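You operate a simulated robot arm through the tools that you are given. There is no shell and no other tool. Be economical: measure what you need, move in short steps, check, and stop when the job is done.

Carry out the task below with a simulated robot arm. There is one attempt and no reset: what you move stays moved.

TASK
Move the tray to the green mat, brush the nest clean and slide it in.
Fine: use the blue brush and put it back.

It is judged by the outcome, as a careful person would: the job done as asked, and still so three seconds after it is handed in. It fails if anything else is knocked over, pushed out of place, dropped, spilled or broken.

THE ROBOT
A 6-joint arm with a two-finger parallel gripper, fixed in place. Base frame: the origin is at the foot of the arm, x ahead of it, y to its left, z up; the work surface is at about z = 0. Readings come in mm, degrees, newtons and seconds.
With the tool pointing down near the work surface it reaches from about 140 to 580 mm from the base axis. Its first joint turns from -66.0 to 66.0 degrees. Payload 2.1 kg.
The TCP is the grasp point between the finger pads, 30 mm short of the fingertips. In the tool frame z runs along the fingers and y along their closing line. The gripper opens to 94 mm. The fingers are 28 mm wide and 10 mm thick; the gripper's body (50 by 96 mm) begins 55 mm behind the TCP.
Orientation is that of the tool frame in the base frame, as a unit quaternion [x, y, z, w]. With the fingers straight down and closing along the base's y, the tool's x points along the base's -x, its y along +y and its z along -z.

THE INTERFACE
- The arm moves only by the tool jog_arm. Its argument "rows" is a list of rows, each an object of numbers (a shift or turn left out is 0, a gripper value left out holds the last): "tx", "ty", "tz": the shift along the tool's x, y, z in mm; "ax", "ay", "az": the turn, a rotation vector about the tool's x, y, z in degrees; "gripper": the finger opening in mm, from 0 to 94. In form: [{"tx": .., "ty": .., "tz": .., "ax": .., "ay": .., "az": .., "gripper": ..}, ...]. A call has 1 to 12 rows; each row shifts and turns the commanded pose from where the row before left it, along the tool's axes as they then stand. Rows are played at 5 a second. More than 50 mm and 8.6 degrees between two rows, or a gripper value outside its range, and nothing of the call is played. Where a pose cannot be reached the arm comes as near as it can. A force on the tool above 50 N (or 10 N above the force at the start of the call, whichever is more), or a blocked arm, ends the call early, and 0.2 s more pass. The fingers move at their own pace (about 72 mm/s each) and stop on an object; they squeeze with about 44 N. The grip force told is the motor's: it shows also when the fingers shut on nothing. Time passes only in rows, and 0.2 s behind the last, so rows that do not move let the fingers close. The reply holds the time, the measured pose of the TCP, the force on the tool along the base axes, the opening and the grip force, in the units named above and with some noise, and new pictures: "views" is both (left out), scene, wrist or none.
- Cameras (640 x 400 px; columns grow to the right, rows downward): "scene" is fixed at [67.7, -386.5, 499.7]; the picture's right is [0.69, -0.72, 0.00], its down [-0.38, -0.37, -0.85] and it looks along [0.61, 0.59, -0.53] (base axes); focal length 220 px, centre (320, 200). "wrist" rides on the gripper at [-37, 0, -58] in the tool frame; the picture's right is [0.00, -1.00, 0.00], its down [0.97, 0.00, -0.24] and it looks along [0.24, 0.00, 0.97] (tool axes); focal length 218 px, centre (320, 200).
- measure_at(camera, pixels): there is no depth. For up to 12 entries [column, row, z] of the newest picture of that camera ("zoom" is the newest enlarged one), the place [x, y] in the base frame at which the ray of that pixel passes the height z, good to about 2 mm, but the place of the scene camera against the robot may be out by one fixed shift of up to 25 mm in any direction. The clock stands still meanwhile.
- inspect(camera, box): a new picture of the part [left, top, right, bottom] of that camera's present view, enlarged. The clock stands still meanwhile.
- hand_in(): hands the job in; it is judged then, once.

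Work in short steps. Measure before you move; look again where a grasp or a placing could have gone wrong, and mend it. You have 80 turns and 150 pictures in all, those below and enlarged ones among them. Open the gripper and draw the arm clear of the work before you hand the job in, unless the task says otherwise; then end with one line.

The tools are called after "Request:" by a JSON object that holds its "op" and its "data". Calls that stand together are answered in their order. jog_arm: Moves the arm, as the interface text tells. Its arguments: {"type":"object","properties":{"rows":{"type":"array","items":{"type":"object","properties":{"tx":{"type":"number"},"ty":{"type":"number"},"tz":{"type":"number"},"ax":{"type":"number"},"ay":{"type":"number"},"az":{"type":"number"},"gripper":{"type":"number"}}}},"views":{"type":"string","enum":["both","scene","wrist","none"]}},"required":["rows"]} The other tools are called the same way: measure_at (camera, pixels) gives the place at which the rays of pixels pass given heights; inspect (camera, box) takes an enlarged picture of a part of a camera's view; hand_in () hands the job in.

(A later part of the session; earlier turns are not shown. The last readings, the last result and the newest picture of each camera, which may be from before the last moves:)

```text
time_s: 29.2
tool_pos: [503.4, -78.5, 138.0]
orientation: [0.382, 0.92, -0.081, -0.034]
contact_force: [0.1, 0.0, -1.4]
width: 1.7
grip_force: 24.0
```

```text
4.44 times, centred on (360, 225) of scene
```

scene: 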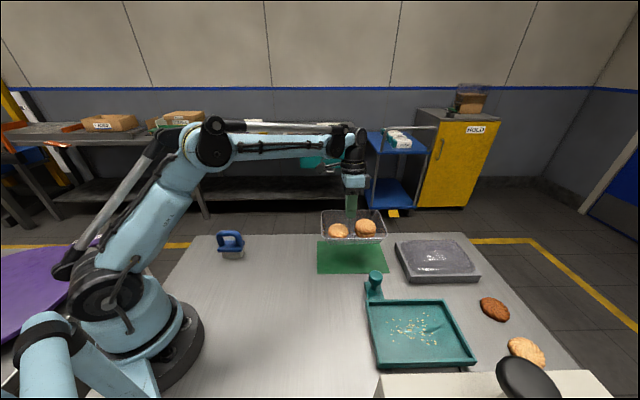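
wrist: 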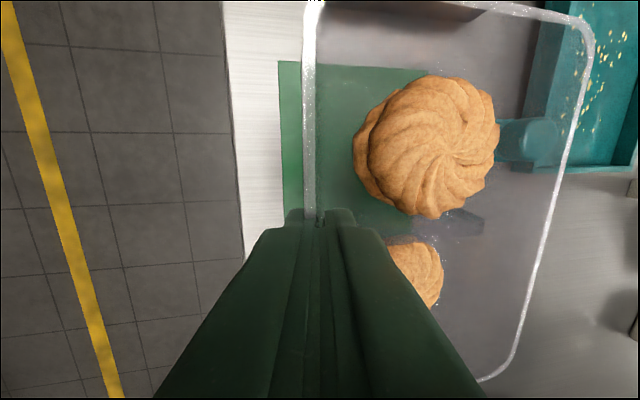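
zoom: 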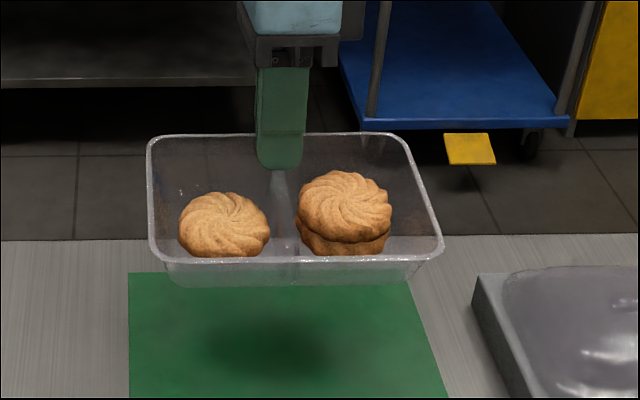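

Held and level again. I lower 78 mm steadily to just above the previous contact height.

Request:
{"op": "jog_arm", "data": {"rows": [{"ty": 1.75, "tz": 9.85}, {"ty": 2.6, "tz": 14.8}, {"ty": 2.6, "tz": 14.8}, {"ty": 2.6, "tz": 14.8}, {"ty": 1.75, "tz": 9.85}, {"ty": 1.4, "tz": 7.9}, {"ty": 0.9, "tz": 4.9}, {}, {"ty": 0.35, "tz": 1.97}, {"ty": 0.35, "tz": 1.97}, {}, {}], "views": "none"}}

Request:
{"op": "inspect", "data": {"camera": "scene", "box": [300, 200, 420, 290]}}

```text
time_s: 31.8
tool_pos: [504.0, -79.2, 53.5]
orientation: [0.381, 0.92, -0.082, -0.034]
contact_force: [0.3, -0.1, 2.1]
width: 1.7
grip_force: 24.1
```

```text
4.44 times, centred on (360, 245) of scene
```

zoom: 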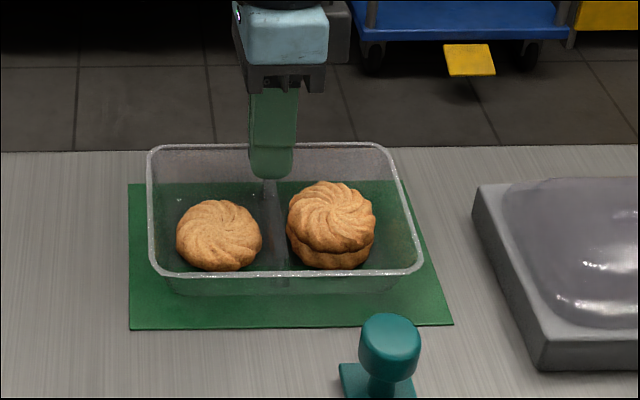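

Contact is 2.1 N at z 53.5. I press down a little more in 1.5 mm steps, watching the force.

Request:
{"op": "jog_arm", "data": {"rows": [{"ty": 0.26, "tz": 1.5}, {"ty": 0.26, "tz": 1.5}, {"ty": 0.26, "tz": 1.5}, {}, {}], "views": "none"}}

Request:
{"op": "inspect", "data": {"camera": "scene", "box": [300, 200, 420, 290]}}

```text
time_s: 33.0
tool_pos: [504.3, -79.0, 50.3]
orientation: [0.381, 0.921, -0.081, -0.033]
contact_force: [1.1, 1.4, 4.3]
width: 2.8
grip_force: 24.6
```

```text
4.44 times, centred on (360, 245) of scene
```

zoom: 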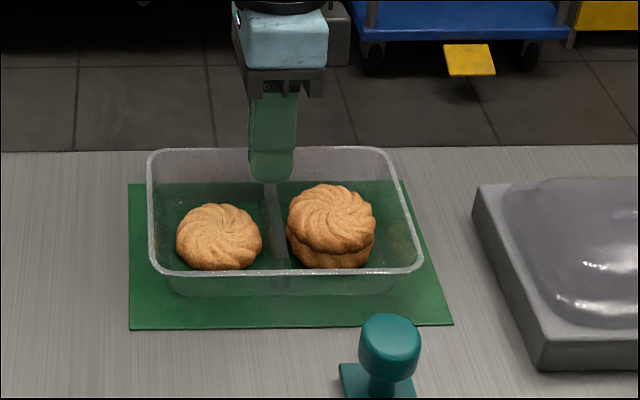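

The front has stopped while the back still sinks, so the far side isn't down yet. I continue.

Request:
{"op": "jog_arm", "data": {"rows": [{"ty": 0.26, "tz": 1.5}, {"ty": 0.26, "tz": 1.5}, {"ty": 0.26, "tz": 1.5}, {}, {}], "views": "none"}}

Request:
{"op": "inspect", "data": {"camera": "scene", "box": [300, 200, 420, 290]}}

```text
time_s: 34.2
tool_pos: [503.7, -78.5, 46.7]
orientation: [0.381, 0.92, -0.082, -0.034]
contact_force: [-3.3, -1.2, 42.4]
width: 2.9
grip_force: 23.9
```

```text
4.44 times, centred on (360, 245) of scene
```

zoom: 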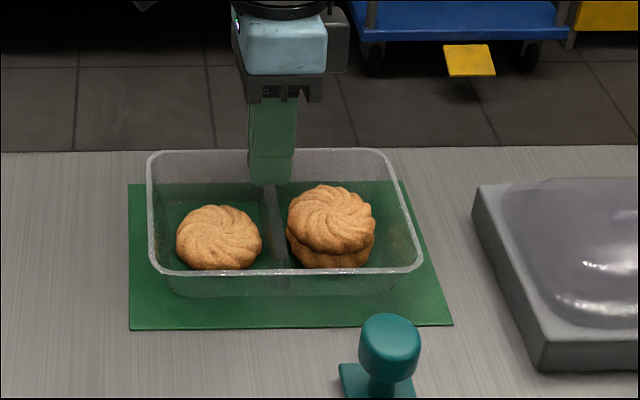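

Now 42 N: it is firmly seated on both edges. I open to 12 mm and withdraw along the tool axis (parallel to the sloping wall), first only 12 mm to verify it lets go.

Request:
{"op": "jog_arm", "data": {"rows": [{"tz": -2}, {"gripper": 4}, {"gripper": 7}, {"gripper": 10}, {"gripper": 12}, {}, {"tz": -4}, {"tz": -4}, {"tz": -4}, {}]}}

Request:
{"op": "inspect", "data": {"camera": "scene", "box": [300, 200, 420, 290]}}

```text
time_s: 36.4
tool_pos: [505.2, -75.6, 59.8]
orientation: [0.381, 0.92, -0.082, -0.035]
contact_force: [-0.9, -0.4, -0.7]
width: 12.1
grip_force: 0.1
```

scene: 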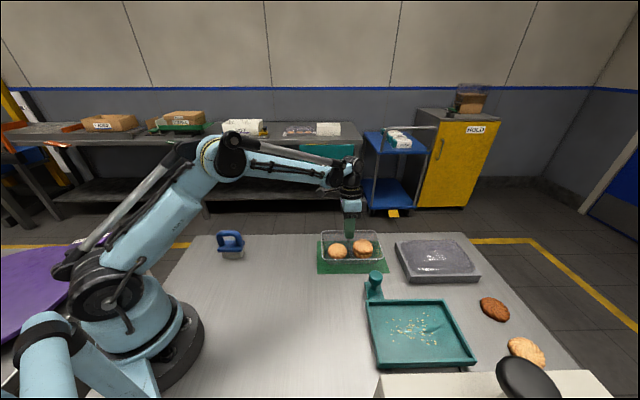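
wrist: 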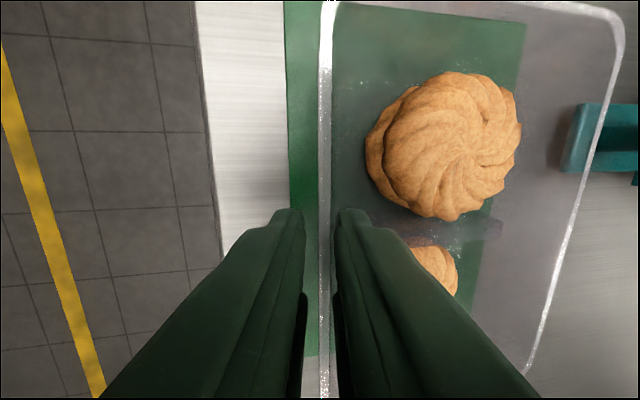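

```text
4.44 times, centred on (360, 245) of scene
```

zoom: 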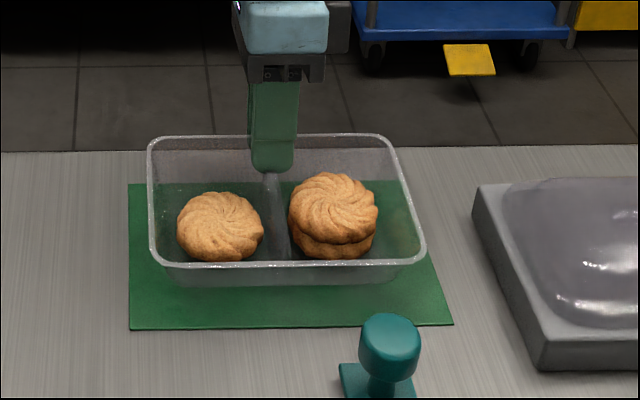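

The tray still follows. The inner finger is evidently wedging between wall and rib when I open wide. I re-grip, press it down again, then open only to 5 mm so the finger floats between wall and rib, and withdraw a little.

Request:
{"op": "jog_arm", "data": {"rows": [{"gripper": 0}, {}, {"tz": 4}, {"tz": 4}, {"tz": 3}, {"tz": 1.5}, {}, {"gripper": 3}, {"gripper": 5}, {}, {"tz": -2}, {"tz": -2}], "views": "none"}}

Request:
{"op": "inspect", "data": {"camera": "scene", "box": [300, 200, 420, 290]}}

Request:
{"op": "inspect", "data": {"camera": "wrist", "box": [260, 130, 420, 230]}}

```text
time_s: 39.0
tool_pos: [505.0, -77.3, 50.3]
orientation: [0.381, 0.92, -0.081, -0.034]
contact_force: [-0.2, -0.2, -1.3]
width: 5.0
grip_force: 0.1
```

```text
4.44 times, centred on (360, 245) of scene
```

zoom: 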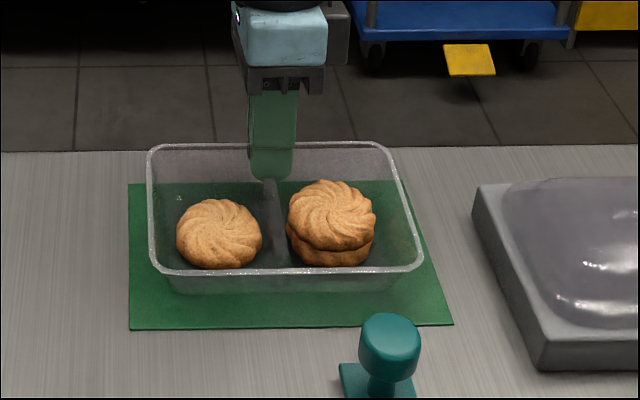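

```text
4.00 times, centred on (340, 180) of wrist
```

zoom: 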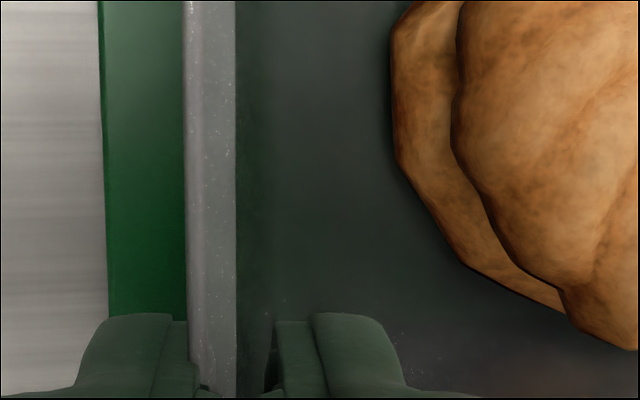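

The back edge still rises slightly. I look closely at the finger contact to understand what catches.

Request:
{"op": "inspect", "data": {"camera": "scene", "box": [330, 215, 380, 265]}}

Request:
{"op": "inspect", "data": {"camera": "wrist", "box": [290, 180, 370, 230]}}

```text
8.00 times, centred on (355, 240) of scene
```

zoom: 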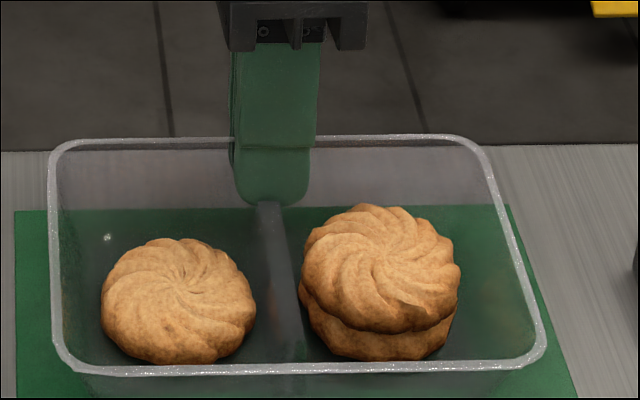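

```text
8.00 times, centred on (330, 205) of wrist
```

zoom: 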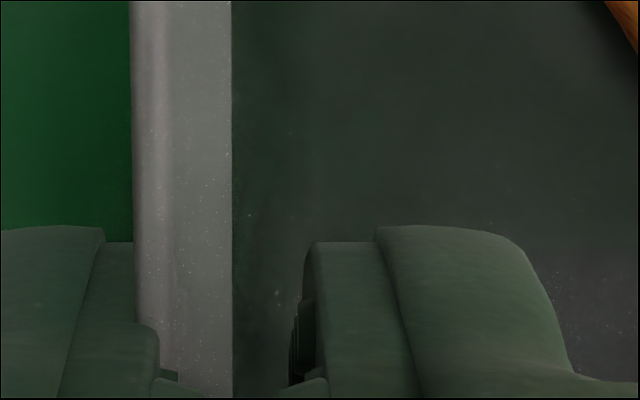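

The inner fingertip sits against the rib's end, wedged between rib and sloping wall. I seat the tray on the mat and rock the tool a few degrees so the mat holds the tray while the finger works loose.

Request:
{"op": "jog_arm", "data": {"rows": [{"tz": 2.5}, {"gripper": 7}, {"ax": -2}, {"ax": -2}, {"tz": -1, "ax": -1}, {"tz": -1}, {"tz": -1}, {"tz": -2}, {"tz": -2}, {}]}}

Request:
{"op": "inspect", "data": {"camera": "scene", "box": [300, 200, 420, 290]}}

```text
time_s: 41.2
tool_pos: [505.6, -78.7, 55.9]
orientation: [0.382, 0.923, -0.042, -0.017]
contact_force: [0.1, 0.4, -0.8]
width: 7.1
grip_force: 0.3
```

scene: 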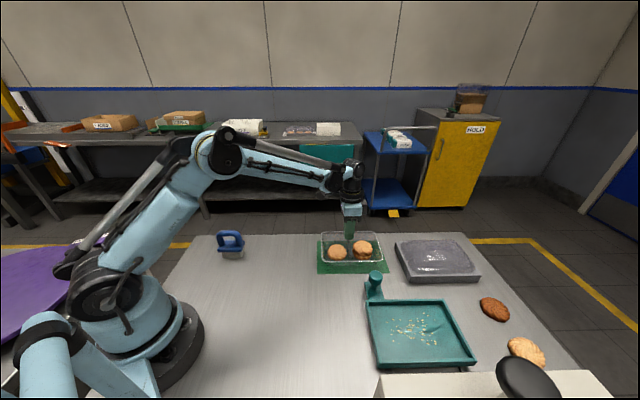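
wrist: 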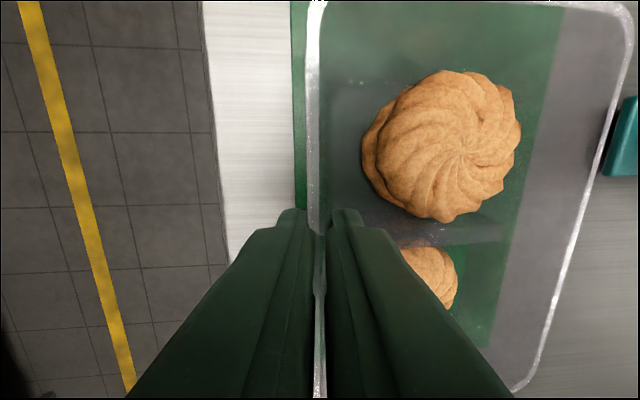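

```text
4.44 times, centred on (360, 245) of scene
```

zoom: 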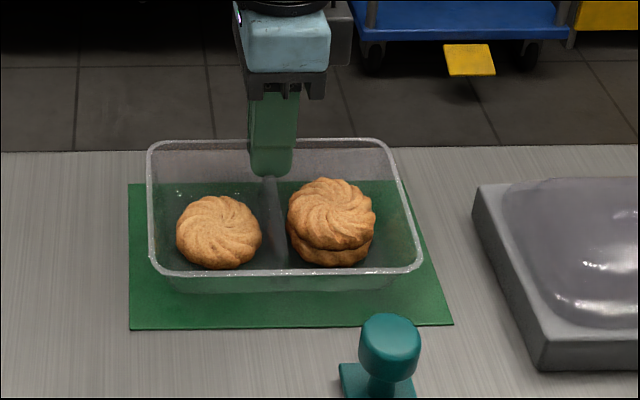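

The back edge rose only ~4 mm for 8 mm of finger travel, so it is slipping free. I keep rocking to vertical while the front edge rests on the mat.

Request:
{"op": "jog_arm", "data": {"rows": [{"tz": 2, "ax": -2.5}, {"ax": -2.5}, {"ax": -2}, {"tz": -1, "ax": 2}, {"tz": -1}, {"tz": -1, "ax": -2}, {"tz": -1, "ax": 2}, {"tz": -1}, {}]}}

Request:
{"op": "inspect", "data": {"camera": "scene", "box": [300, 200, 420, 290]}}

```text
time_s: 43.2
tool_pos: [504.9, -77.3, 58.5]
orientation: [0.382, 0.924, -0.002, -0.001]
contact_force: [0.6, 0.5, -0.1]
width: 7.1
grip_force: 0.1
```

scene: 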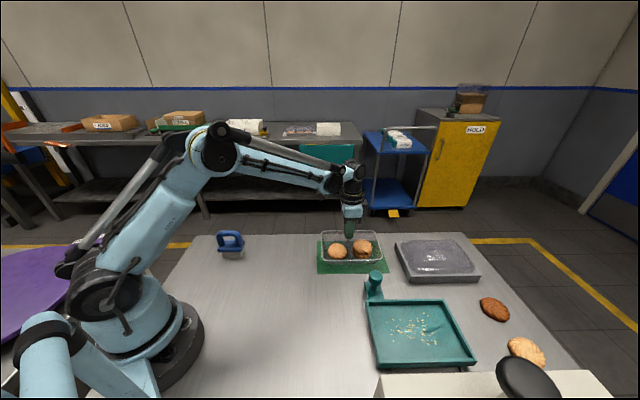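
wrist: 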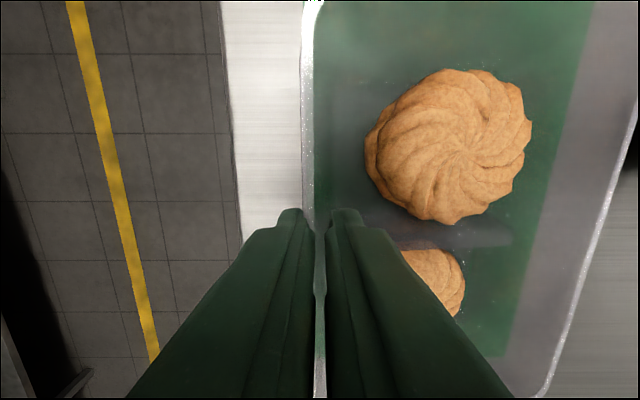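

```text
4.44 times, centred on (360, 245) of scene
```

zoom: 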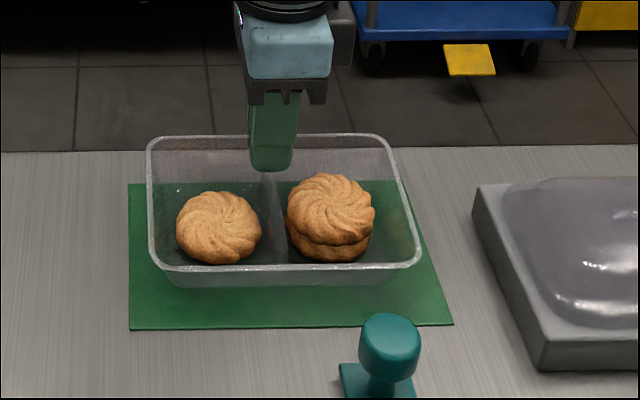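

The rim is hard against the outer finger while the inner finger has room. I reseat, and open the outer finger only, to 24 mm with the tool shifted +8.5 mm so the inner finger stays put; then I rise 6 mm.

Request:
{"op": "jog_arm", "data": {"rows": [{"tz": 3}, {"tz": 3}, {"tz": 2}, {}, {"ty": 3, "gripper": 13}, {"ty": 3, "gripper": 19}, {"ty": 2.5, "gripper": 24}, {}, {"tz": -3}, {"tz": -3}, {}]}}

Request:
{"op": "inspect", "data": {"camera": "scene", "box": [300, 200, 420, 290]}}

```text
time_s: 45.6
tool_pos: [511.0, -72.7, 55.9]
orientation: [0.382, 0.924, 0.0, 0.0]
contact_force: [0.0, -0.1, -0.4]
width: 23.9
grip_force: 0.0
```

scene: 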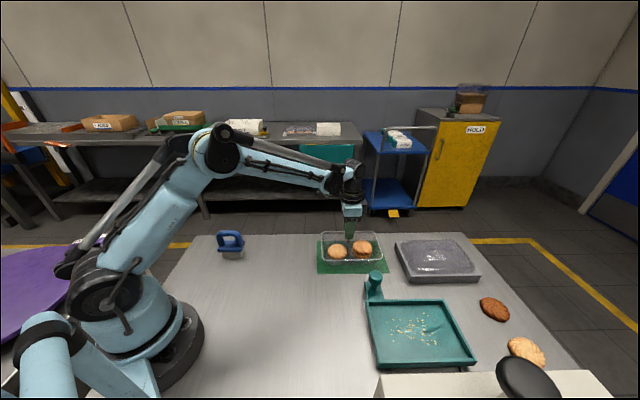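
wrist: 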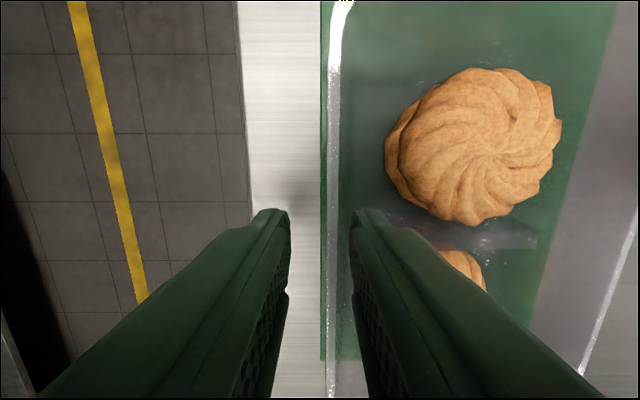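

```text
4.44 times, centred on (360, 245) of scene
```

zoom: 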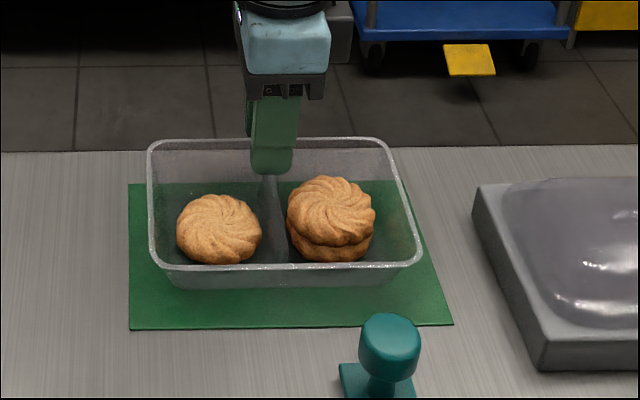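

It is the inner finger alone that catches, now about 6 mm off the wall and so pressing on the rib. I shift 3 mm towards the wall to unload the rib and look.

Request:
{"op": "jog_arm", "data": {"rows": [{"ty": 1.5}, {"ty": 1.5}, {}, {}]}}

Request:
{"op": "inspect", "data": {"camera": "scene", "box": [300, 200, 420, 290]}}

```text
time_s: 46.6
tool_pos: [512.7, -69.5, 56.1]
orientation: [0.384, 0.924, -0.001, -0.001]
contact_force: [0.7, 0.3, -0.3]
width: 23.8
grip_force: 0.0
```

scene: 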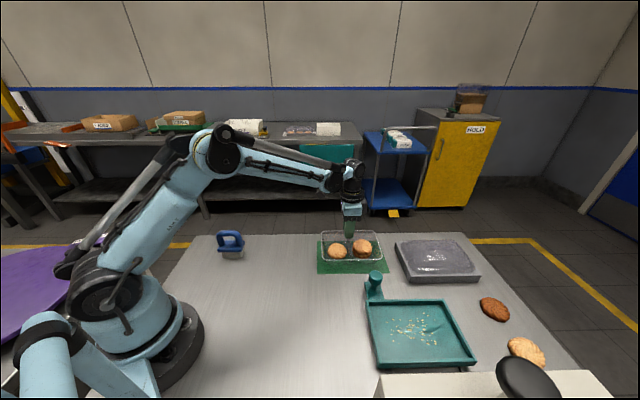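
wrist: 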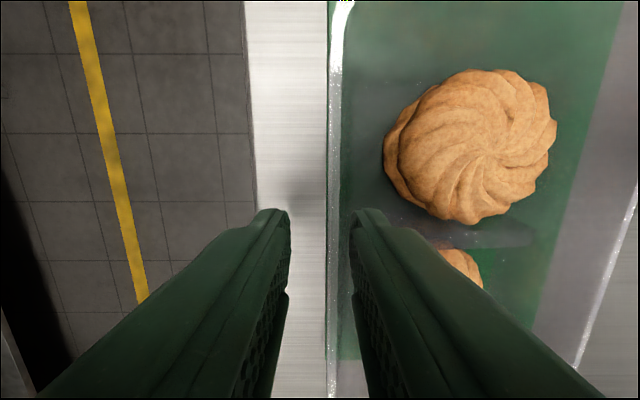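

```text
4.44 times, centred on (360, 245) of scene
```

zoom: 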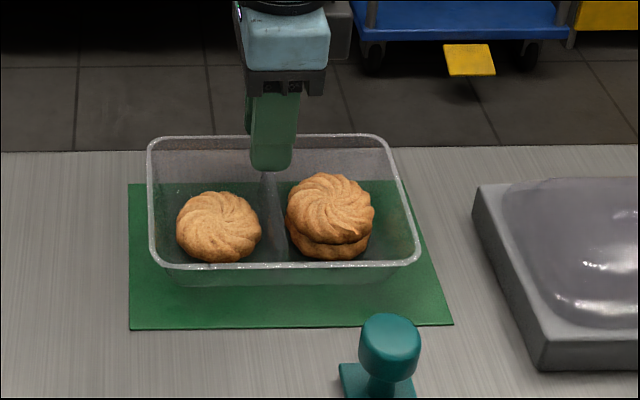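

Tray and finger move as one, so it is a true wedge on wall and rib. I'll seat the tray on the mat and rock the finger about the tool's y axis, in the plane of the wall, where the long tray can't follow, while easing up.

Request:
{"op": "jog_arm", "data": {"rows": [{"tz": 4}, {"tz": 3}, {"ay": 4}, {"ay": -4, "tz": -1}, {"ay": -4, "tz": -1}, {"ay": 4, "tz": -1}, {"ay": 4, "tz": -1}, {"ay": -4, "tz": -1}, {"ay": -4, "tz": -1}, {"ay": 4, "tz": -1}, {}], "views": "none"}}

Request:
{"op": "inspect", "data": {"camera": "scene", "box": [300, 200, 420, 290]}}

```text
time_s: 49.0
tool_pos: [512.8, -70.5, 55.8]
orientation: [0.383, 0.924, -0.002, 0.0]
contact_force: [-0.2, 0.1, 0.3]
width: 24.0
grip_force: 0.1
```

```text
4.44 times, centred on (360, 245) of scene
```

zoom: 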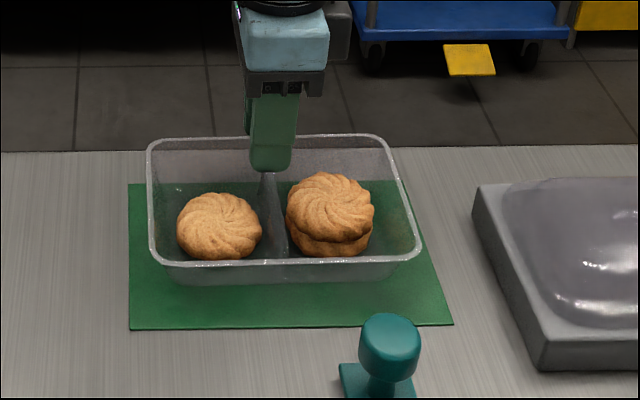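

Still attached. I test whether the finger slips in rotation: seat, then turn 8° about y and look.

Request:
{"op": "jog_arm", "data": {"rows": [{"tz": 4}, {"tz": 3}, {"ay": 4}, {"ay": 4}, {}], "views": "none"}}

Request:
{"op": "inspect", "data": {"camera": "scene", "box": [300, 200, 420, 290]}}

```text
time_s: 50.2
tool_pos: [512.5, -69.3, 49.3]
orientation: [0.382, 0.922, 0.027, -0.065]
contact_force: [2.1, -2.6, 10.5]
width: 24.3
grip_force: 0.3
```

```text
4.44 times, centred on (360, 245) of scene
```

zoom: 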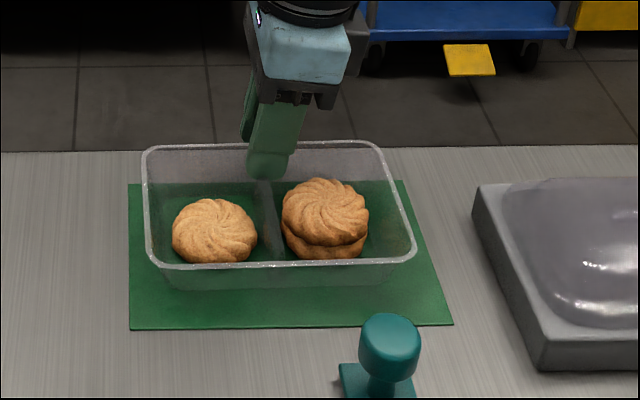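

The finger does rotate relative to the tray (finger tilted 8°, tray still flat), so rotational slip works. I use it: swing ±8° about the fingertip while creeping up only 0.4 mm per swing, so friction lets the tray stay down.

Request:
{"op": "jog_arm", "data": {"rows": [{"tx": 4.2, "ay": -8, "tz": -0.4}, {"tx": 4.2, "ay": -8, "tz": -0.4}, {"tx": -4.2, "ay": 8, "tz": -0.4}, {"tx": -4.2, "ay": 8, "tz": -0.4}, {"tx": 4.2, "ay": -8, "tz": -0.4}, {"tx": 4.2, "ay": -8, "tz": -0.4}, {"tx": -4.2, "ay": 8, "tz": -0.4}, {"tx": -4.2, "ay": 8, "tz": -0.4}, {"tx": 4.2, "ay": -8, "tz": -0.4}, {"tx": 4.2, "ay": -8, "tz": -0.4}, {"tx": -4.2, "ay": 8, "tz": -0.4}], "views": "none"}}

Request:
{"op": "inspect", "data": {"camera": "scene", "box": [300, 200, 420, 290]}}

```text
time_s: 52.6
tool_pos: [509.8, -66.1, 57.0]
orientation: [0.383, 0.924, -0.001, 0.0]
contact_force: [-0.4, 0.4, 0.0]
width: 24.0
grip_force: 0.0
```

```text
4.44 times, centred on (360, 245) of scene
```

zoom: 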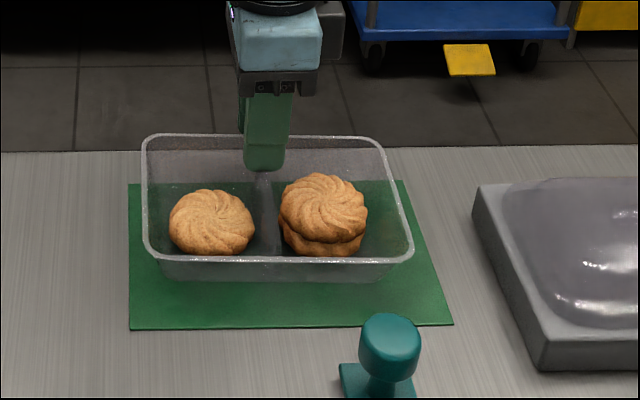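

Still carried. If the weight's own torque locks the finger, then with the tray seated it should be free to slide sideways past the rib. I seat it and slide the finger 12 mm along the wall (−u) to see whether the tray follows.

Request:
{"op": "jog_arm", "data": {"rows": [{"tz": 4}, {"tz": 3}, {"tz": 2}, {}, {"tx": 4}, {"tx": 4}, {"tx": 4}, {}]}}

Request:
{"op": "inspect", "data": {"camera": "scene", "box": [300, 200, 420, 290]}}

```text
time_s: 54.4
tool_pos: [502.6, -58.4, 48.0]
orientation: [0.383, 0.924, -0.001, -0.001]
contact_force: [7.4, -9.0, 33.0]
width: 24.9
grip_force: 1.3
```

scene: 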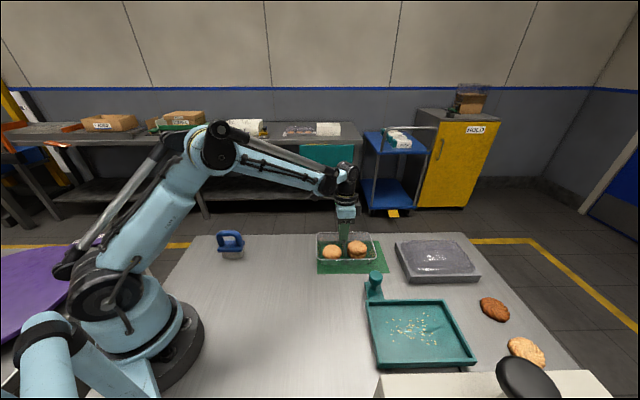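
wrist: 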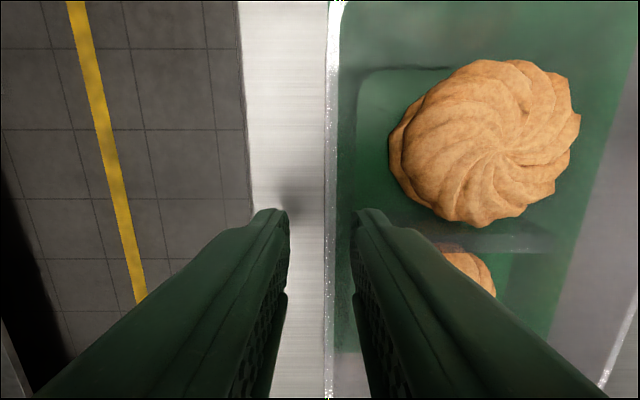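

```text
4.44 times, centred on (360, 245) of scene
```

zoom: 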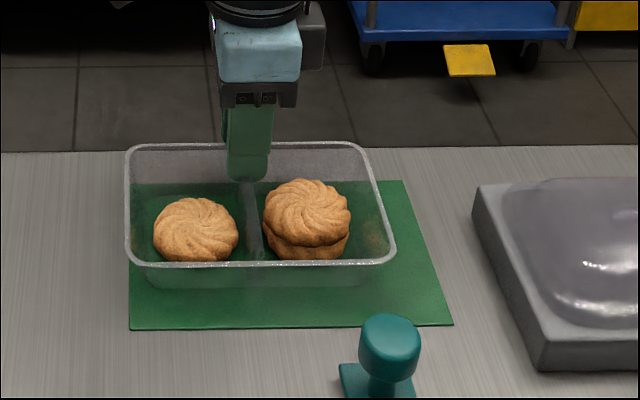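

The tray followed the finger even under 33 N. I first carry it back to the mat centre (−14 tx, −7 ty), seat it, then twist the finger about its own vertical axis: mat friction holds the tray's yaw and the twist should force the fingertip up out of the V-gap.

Request:
{"op": "jog_arm", "data": {"rows": [{"tz": -4}, {"tz": -2}, {"tx": -5, "ty": -2.5}, {"tx": -5, "ty": -2.5}, {"tx": -4, "ty": -2}, {"tz": 4}, {"tz": 1.5}, {}, {"tx": -2.4, "az": 8}, {"tx": -2.4, "az": 8, "tz": -1}, {"tz": -1}, {}]}}

Request:
{"op": "inspect", "data": {"camera": "scene", "box": [300, 200, 420, 290]}}

```text
time_s: 57.0
tool_pos: [510.8, -77.4, 51.7]
orientation: [0.507, 0.862, -0.001, -0.001]
contact_force: [0.1, 0.4, 0.0]
width: 24.1
grip_force: 0.3
```

scene: 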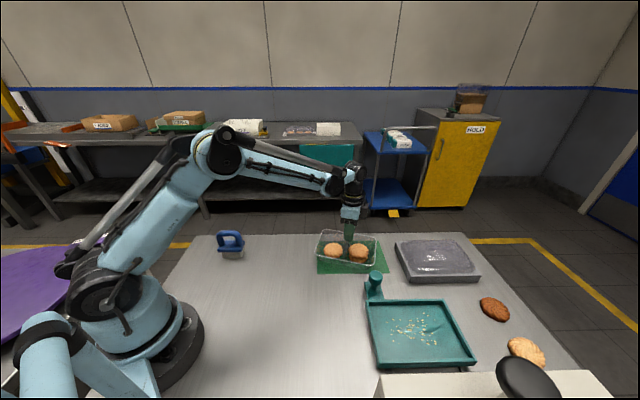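
wrist: 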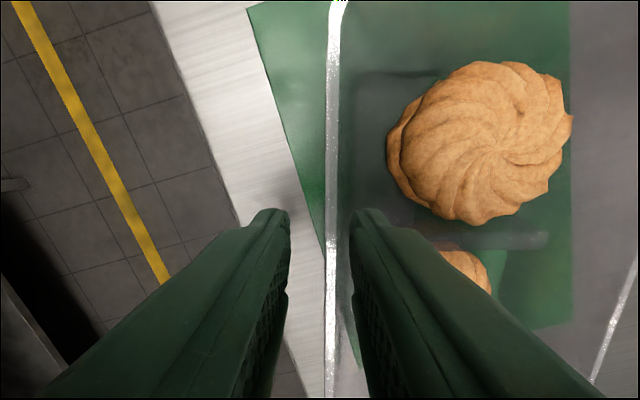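

```text
4.44 times, centred on (360, 245) of scene
```

zoom: 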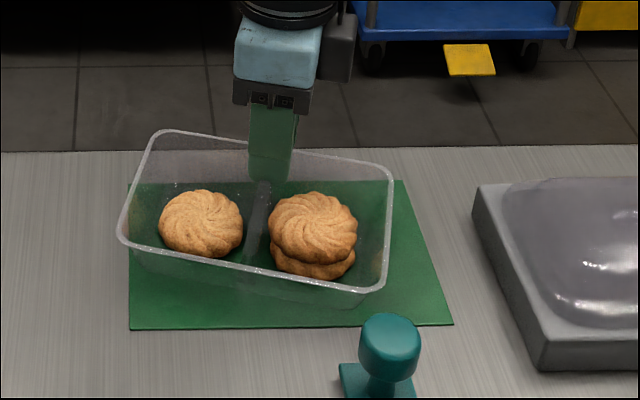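

The tray yawed along as it wasn't pressed. I press down first, then twist back.

Request:
{"op": "jog_arm", "data": {"rows": [{"tz": 2}, {"tz": 2}, {"tz": 1}, {}, {"tx": 2.4, "az": -8}, {"tx": 2.4, "az": -8}, {}]}}

Request:
{"op": "inspect", "data": {"camera": "scene", "box": [300, 200, 420, 290]}}

```text
time_s: 57.9
tool_pos: [508.7, -77.5, 47.5]
orientation: [0.507, 0.862, -0.002, 0.0]
contact_force: [2.9, 1.3, 9.4]
width: 23.3
grip_force: 0.0
stopped in row 4: the force on the tool passed its limit (the readings are from after the stop); the commanded pose is now the measured one
```

scene: 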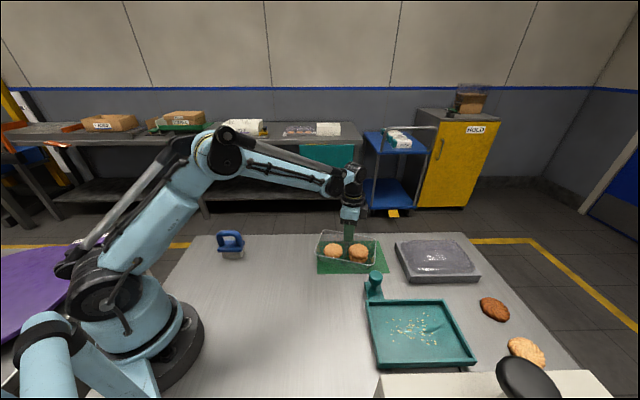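
wrist: 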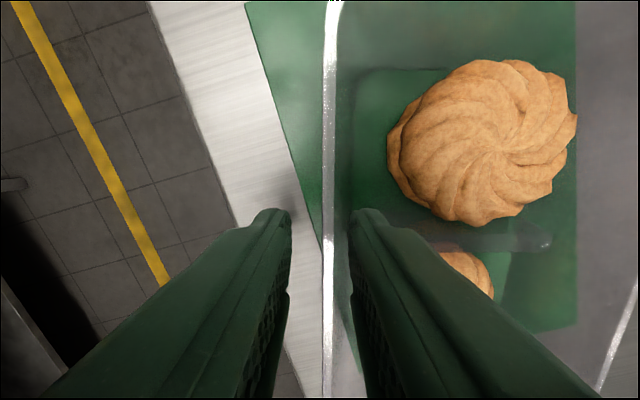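

```text
4.44 times, centred on (360, 245) of scene
```

zoom: 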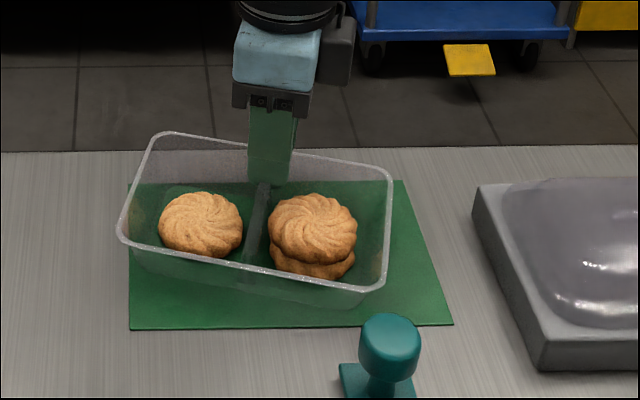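

Pressed and seated now. I twist back in steps.

Request:
{"op": "jog_arm", "data": {"rows": [{"tz": 1}, {"tx": 1.2, "az": -4}, {"tx": 1.2, "az": -4}, {"tx": 1.2, "az": -4}, {"tx": 1.2, "az": -4}, {}]}}

Request:
{"op": "inspect", "data": {"camera": "scene", "box": [300, 200, 420, 290]}}

```text
time_s: 59.3
tool_pos: [506.6, -73.8, 47.7]
orientation: [0.382, 0.924, -0.002, 0.0]
contact_force: [0.7, -2.3, 40.2]
width: 24.8
grip_force: 1.1
```

scene: 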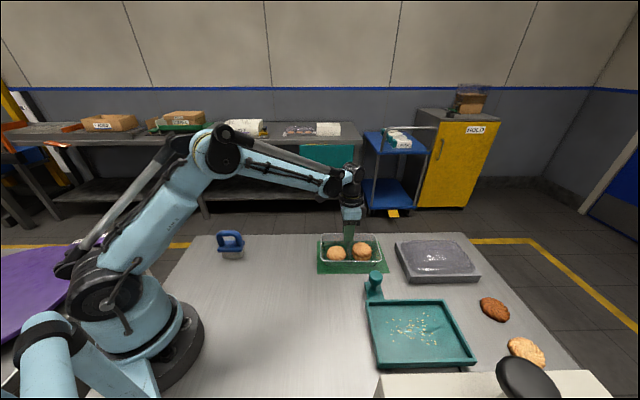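
wrist: 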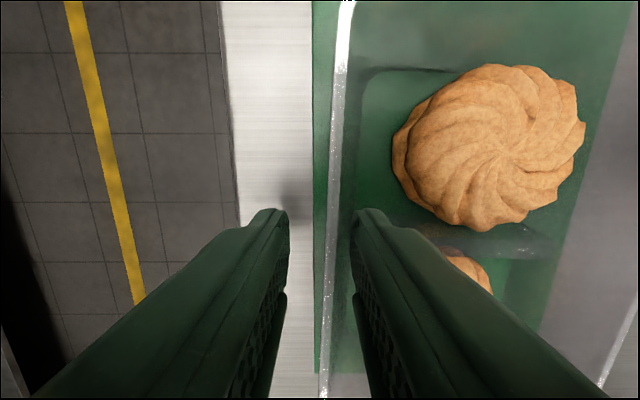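

```text
4.44 times, centred on (360, 245) of scene
```

zoom: 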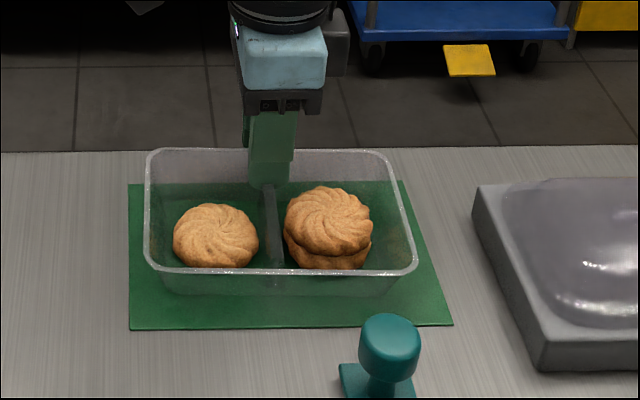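

Under the 40 N press the finger now twists relative to the tray (rim slanted ~4° in the wrist view), and the tray is well centred on the mat. I oscillate the twist while easing up slowly.

Request:
{"op": "jog_arm", "data": {"rows": [{"tx": 1.8, "az": -6}, {"tx": -1.8, "az": 6, "tz": -0.5}, {"tx": -1.8, "az": 6, "tz": -0.5}, {"tx": 1.8, "az": -6, "tz": -0.5}, {"tx": 1.8, "az": -6, "tz": -0.5}, {"tx": -1.8, "az": 6, "tz": -0.5}, {"tx": -1.8, "az": 6, "tz": -0.5}, {"tx": 1.8, "az": -6, "tz": -0.5}, {"tx": 1.8, "az": -6, "tz": -0.5}, {"tx": -1.8, "az": 6, "tz": -0.5}, {}]}}

Request:
{"op": "inspect", "data": {"camera": "scene", "box": [300, 200, 420, 290]}}

```text
time_s: 61.7
tool_pos: [506.4, -73.3, 51.0]
orientation: [0.382, 0.924, -0.002, -0.001]
contact_force: [-0.1, -0.4, 0.1]
width: 24.2
grip_force: 0.4
```

scene: 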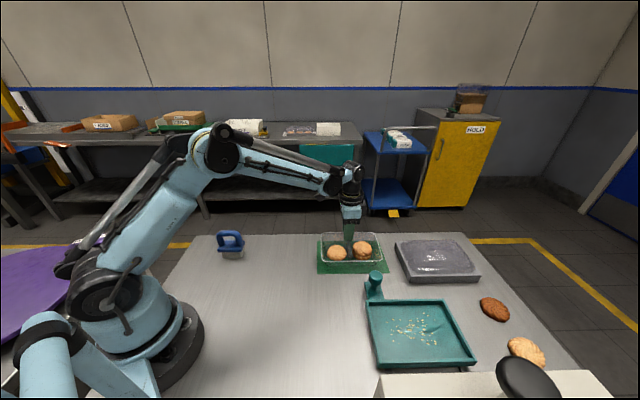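
wrist: 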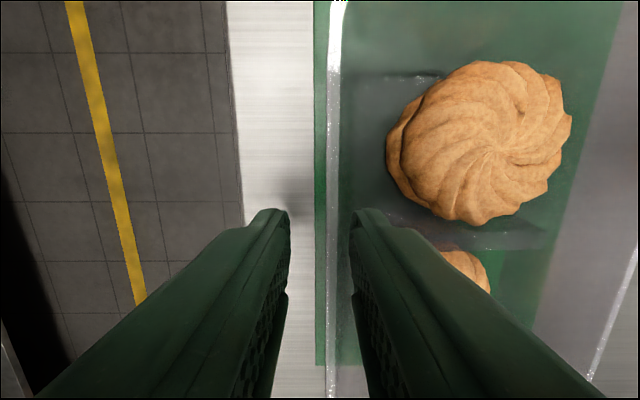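

```text
4.44 times, centred on (360, 245) of scene
```

zoom: 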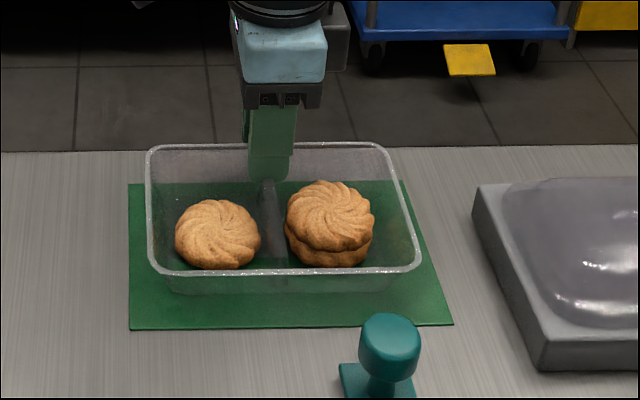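

The finger rotates with slip only while the tray stays on the mat, and my earlier swings lifted too fast. I seat again and swing ±8° about the fingertip exactly, creeping up under 0.1 mm per swing.

Request:
{"op": "jog_arm", "data": {"rows": [{"tz": 2}, {"tx": -4.2, "tz": 0.25, "ay": 8}, {"tx": 4.2, "tz": 0.25, "ay": -8}, {"tx": 4.2, "tz": 0.25, "ay": -8}, {"tx": -4.2, "tz": 0.2, "ay": 8}, {"tx": -4.2, "tz": 0.2, "ay": 8}, {"tx": 4.2, "tz": 0.2, "ay": -8}, {"tx": 4.2, "tz": 0.2, "ay": -8}, {"tx": -4.2, "tz": 0.2, "ay": 8}, {"tx": -4.2, "tz": 0.2, "ay": 8}, {"tx": 4.2, "tz": 0.2, "ay": -8}, {}], "views": "wrist"}}

Request:
{"op": "inspect", "data": {"camera": "scene", "box": [300, 200, 420, 290]}}

```text
time_s: 64.3
tool_pos: [508.3, -72.5, 48.2]
orientation: [0.383, 0.924, -0.001, -0.001]
contact_force: [-0.7, 1.0, 8.5]
width: 23.5
grip_force: 0.0
```

wrist: 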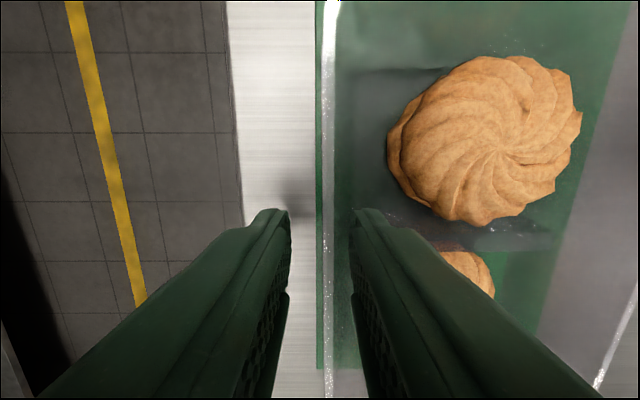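

```text
4.44 times, centred on (360, 245) of scene
```

zoom: 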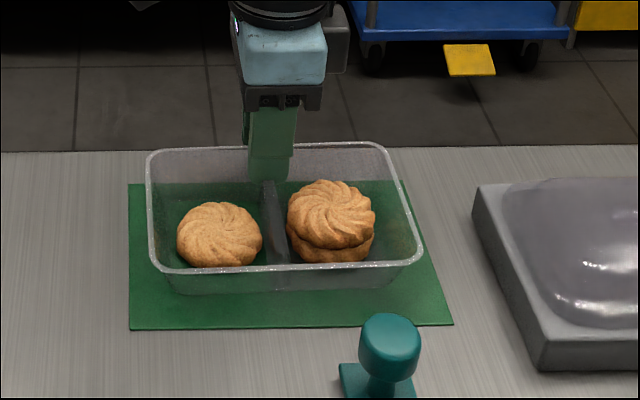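

Now it is pressed with 8.5 N and slipping in rotation. I continue the swings with slightly more creep.

Request:
{"op": "jog_arm", "data": {"rows": [{"tx": -4.2, "tz": 0.1, "ay": 8}, {"tx": 4.2, "tz": 0.1, "ay": -8}, {"tx": 4.2, "tz": 0.1, "ay": -8}, {"tx": -4.2, "tz": 0.1, "ay": 8}, {"tx": -4.2, "tz": 0.1, "ay": 8}, {"tx": 4.2, "tz": 0.1, "ay": -8}, {"tx": 4.2, "tz": 0.1, "ay": -8}, {"tx": -4.2, "tz": 0.1, "ay": 8}, {"tx": -4.2, "tz": 0.1, "ay": 8}, {"tx": 4.2, "tz": 0.1, "ay": -8}, {"tz": -1}, {"tz": -1}], "views": "none"}}

Request:
{"op": "inspect", "data": {"camera": "scene", "box": [300, 200, 420, 290]}}

```text
time_s: 66.9
tool_pos: [507.8, -70.8, 53.9]
orientation: [0.383, 0.924, -0.002, -0.001]
contact_force: [-0.5, -0.5, 0.2]
width: 23.7
grip_force: 0.1
```

```text
4.44 times, centred on (360, 245) of scene
```

zoom: 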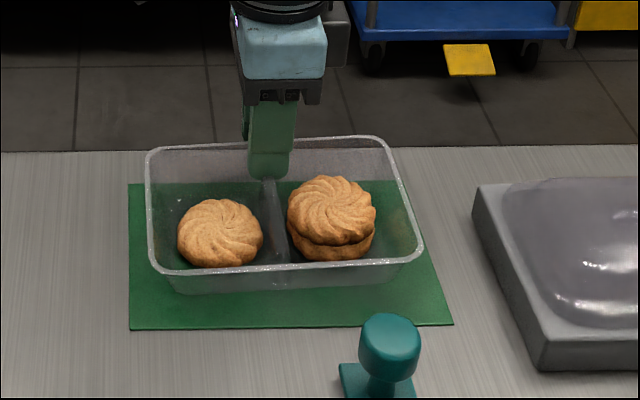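

Rotation about the wall's normal slips freely, so it relieves nothing. The finger front touches the wall low down and its back touches the rib higher up, so tilting it relative to the tray should relieve the pinch. I seat the tray and force a −8° tilt, which the mat resists at the front edge, then look.

Request:
{"op": "jog_arm", "data": {"rows": [{"tz": 3}, {"tz": 2}, {"tz": 1}, {"ty": -2.1, "tz": -1, "ax": -4}, {"ty": -2.1, "tz": -1, "ax": -4}, {}], "views": "wrist"}}

Request:
{"op": "inspect", "data": {"camera": "scene", "box": [300, 200, 420, 290]}}

```text
time_s: 68.3
tool_pos: [504.5, -75.7, 50.9]
orientation: [0.382, 0.922, 0.063, 0.027]
contact_force: [2.9, -4.2, 18.7]
width: 23.0
grip_force: 0.0
```

wrist: 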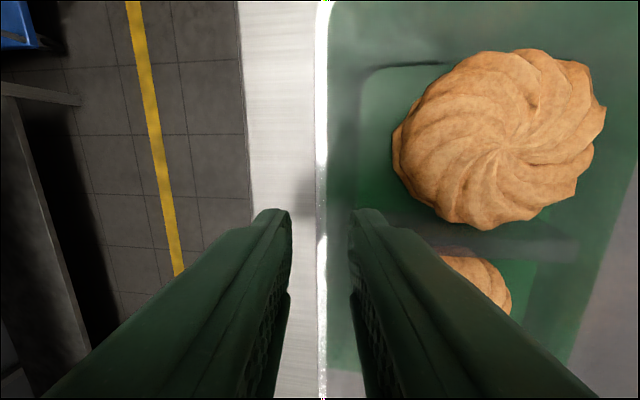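

```text
4.44 times, centred on (360, 245) of scene
```

zoom: 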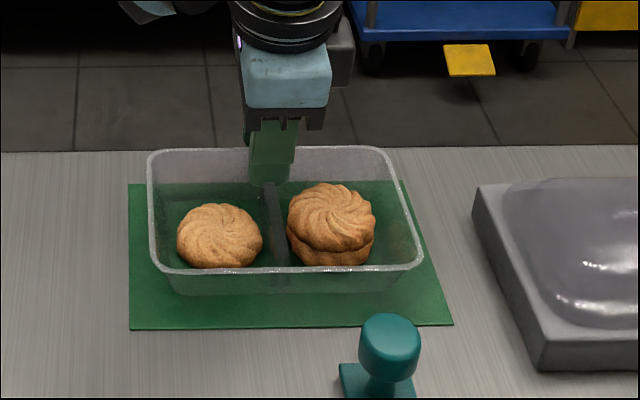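

The tray stayed flat while the finger tilted −8° relative to it. Now I tilt back +8° about the tip, easing up, and test with a 3 mm lift.

Request:
{"op": "jog_arm", "data": {"rows": [{"ty": 1.05, "tz": 0.3, "ax": 2}, {"ty": 1.05, "tz": 0.3, "ax": 2}, {"ty": 1.05, "tz": 0.3, "ax": 2}, {"ty": 1.05, "tz": 0.3, "ax": 2}, {"tz": -1}, {"tz": -1}, {"tz": -1}, {}], "views": "none"}}

Request:
{"op": "inspect", "data": {"camera": "scene", "box": [300, 200, 420, 290]}}

```text
time_s: 70.1
tool_pos: [506.7, -72.8, 51.5]
orientation: [0.382, 0.924, -0.002, -0.001]
contact_force: [0.0, 0.6, -0.4]
width: 24.0
grip_force: 0.1
```

```text
4.44 times, centred on (360, 245) of scene
```

zoom: 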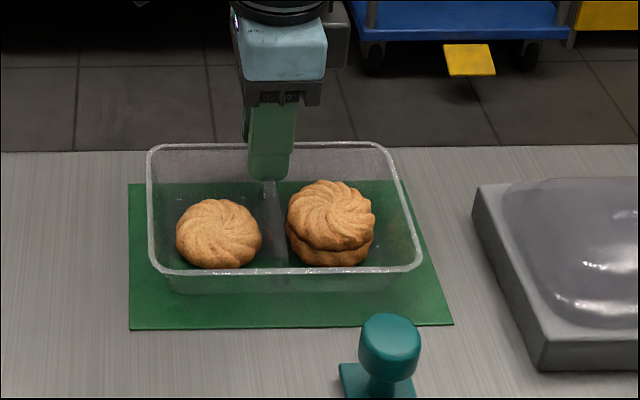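

Forcing a larger relative tilt should make the fingertip climb out, because the wall slopes outward. I seat, tilt −28° about the fingertip with the mat holding the tray, then look.

Request:
{"op": "jog_arm", "data": {"rows": [{"tz": 2}, {"tz": 1.5}, {"ty": -2.13, "tz": -1.1, "ax": -4}, {"ty": -2.13, "tz": -1.1, "ax": -4}, {"ty": -2.13, "tz": -1.1, "ax": -4}, {"ty": -2.13, "tz": -1.1, "ax": -4}, {"ty": -2.13, "tz": -1.1, "ax": -4}, {"ty": -2.13, "tz": -1.1, "ax": -4}, {"ty": -2.13, "tz": -1.1, "ax": -4}, {}], "views": "wrist"}}

Request:
{"op": "inspect", "data": {"camera": "scene", "box": [300, 200, 420, 290]}}

```text
time_s: 72.3
tool_pos: [496.3, -84.9, 55.3]
orientation: [0.371, 0.897, 0.222, 0.092]
contact_force: [-9.7, 1.3, 31.9]
width: 18.5
grip_force: 0.1
```

wrist: 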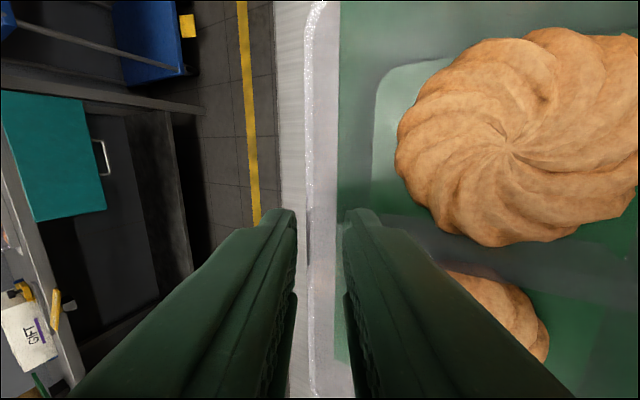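

```text
4.44 times, centred on (360, 245) of scene
```

zoom: 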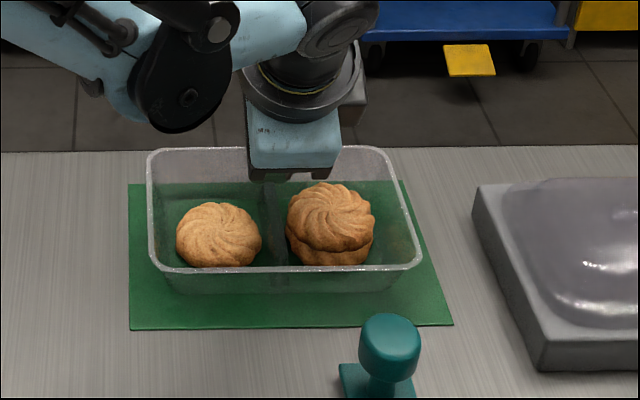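

The tray is flat and the finger is now tilted −28° relative to it. I withdraw along the finger's own axis, away from the wall, in 2 mm steps.

Request:
{"op": "jog_arm", "data": {"rows": [{"tz": -2}, {"tz": -2}, {"tz": -2}, {"tz": -2}, {}], "views": "wrist"}}

Request:
{"op": "inspect", "data": {"camera": "scene", "box": [300, 200, 420, 290]}}

```text
time_s: 73.5
tool_pos: [492.5, -86.0, 60.8]
orientation: [0.372, 0.897, 0.221, 0.092]
contact_force: [0.0, -0.3, -0.3]
width: 23.8
grip_force: 0.1
```

wrist: 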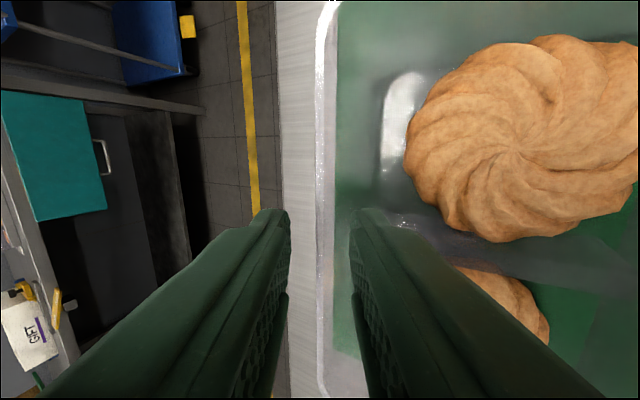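

```text
4.44 times, centred on (360, 245) of scene
```

zoom: 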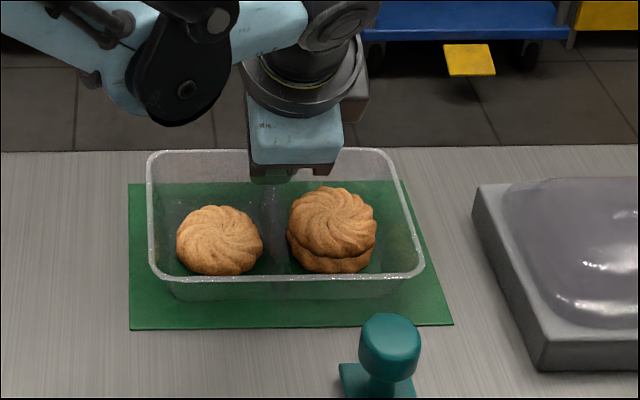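

The width sprang back to 23.8 and the tray stayed down, shifting only slightly forward. I continue withdrawing.

Request:
{"op": "jog_arm", "data": {"rows": [{"tz": -3}, {"tz": -3}, {"tz": -3}, {"tz": -3}, {}], "views": "wrist"}}

Request:
{"op": "inspect", "data": {"camera": "scene", "box": [300, 200, 420, 290]}}

```text
time_s: 74.7
tool_pos: [489.5, -89.3, 70.7]
orientation: [0.371, 0.897, 0.221, 0.092]
contact_force: [-0.5, -0.6, 0.0]
width: 23.8
grip_force: 0.1
```

wrist: 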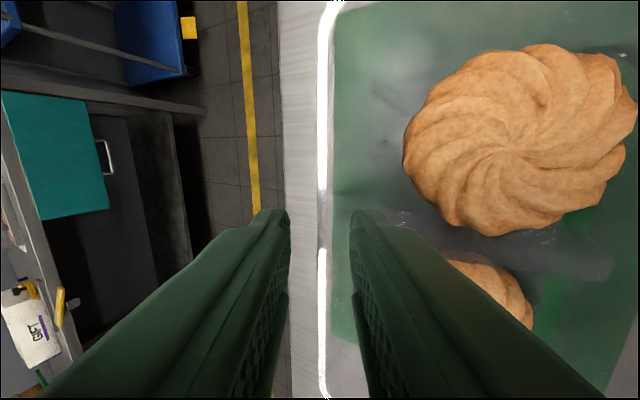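

```text
4.44 times, centred on (360, 245) of scene
```

zoom: 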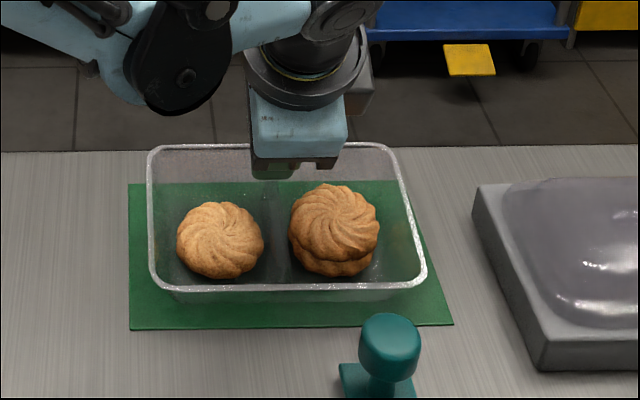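

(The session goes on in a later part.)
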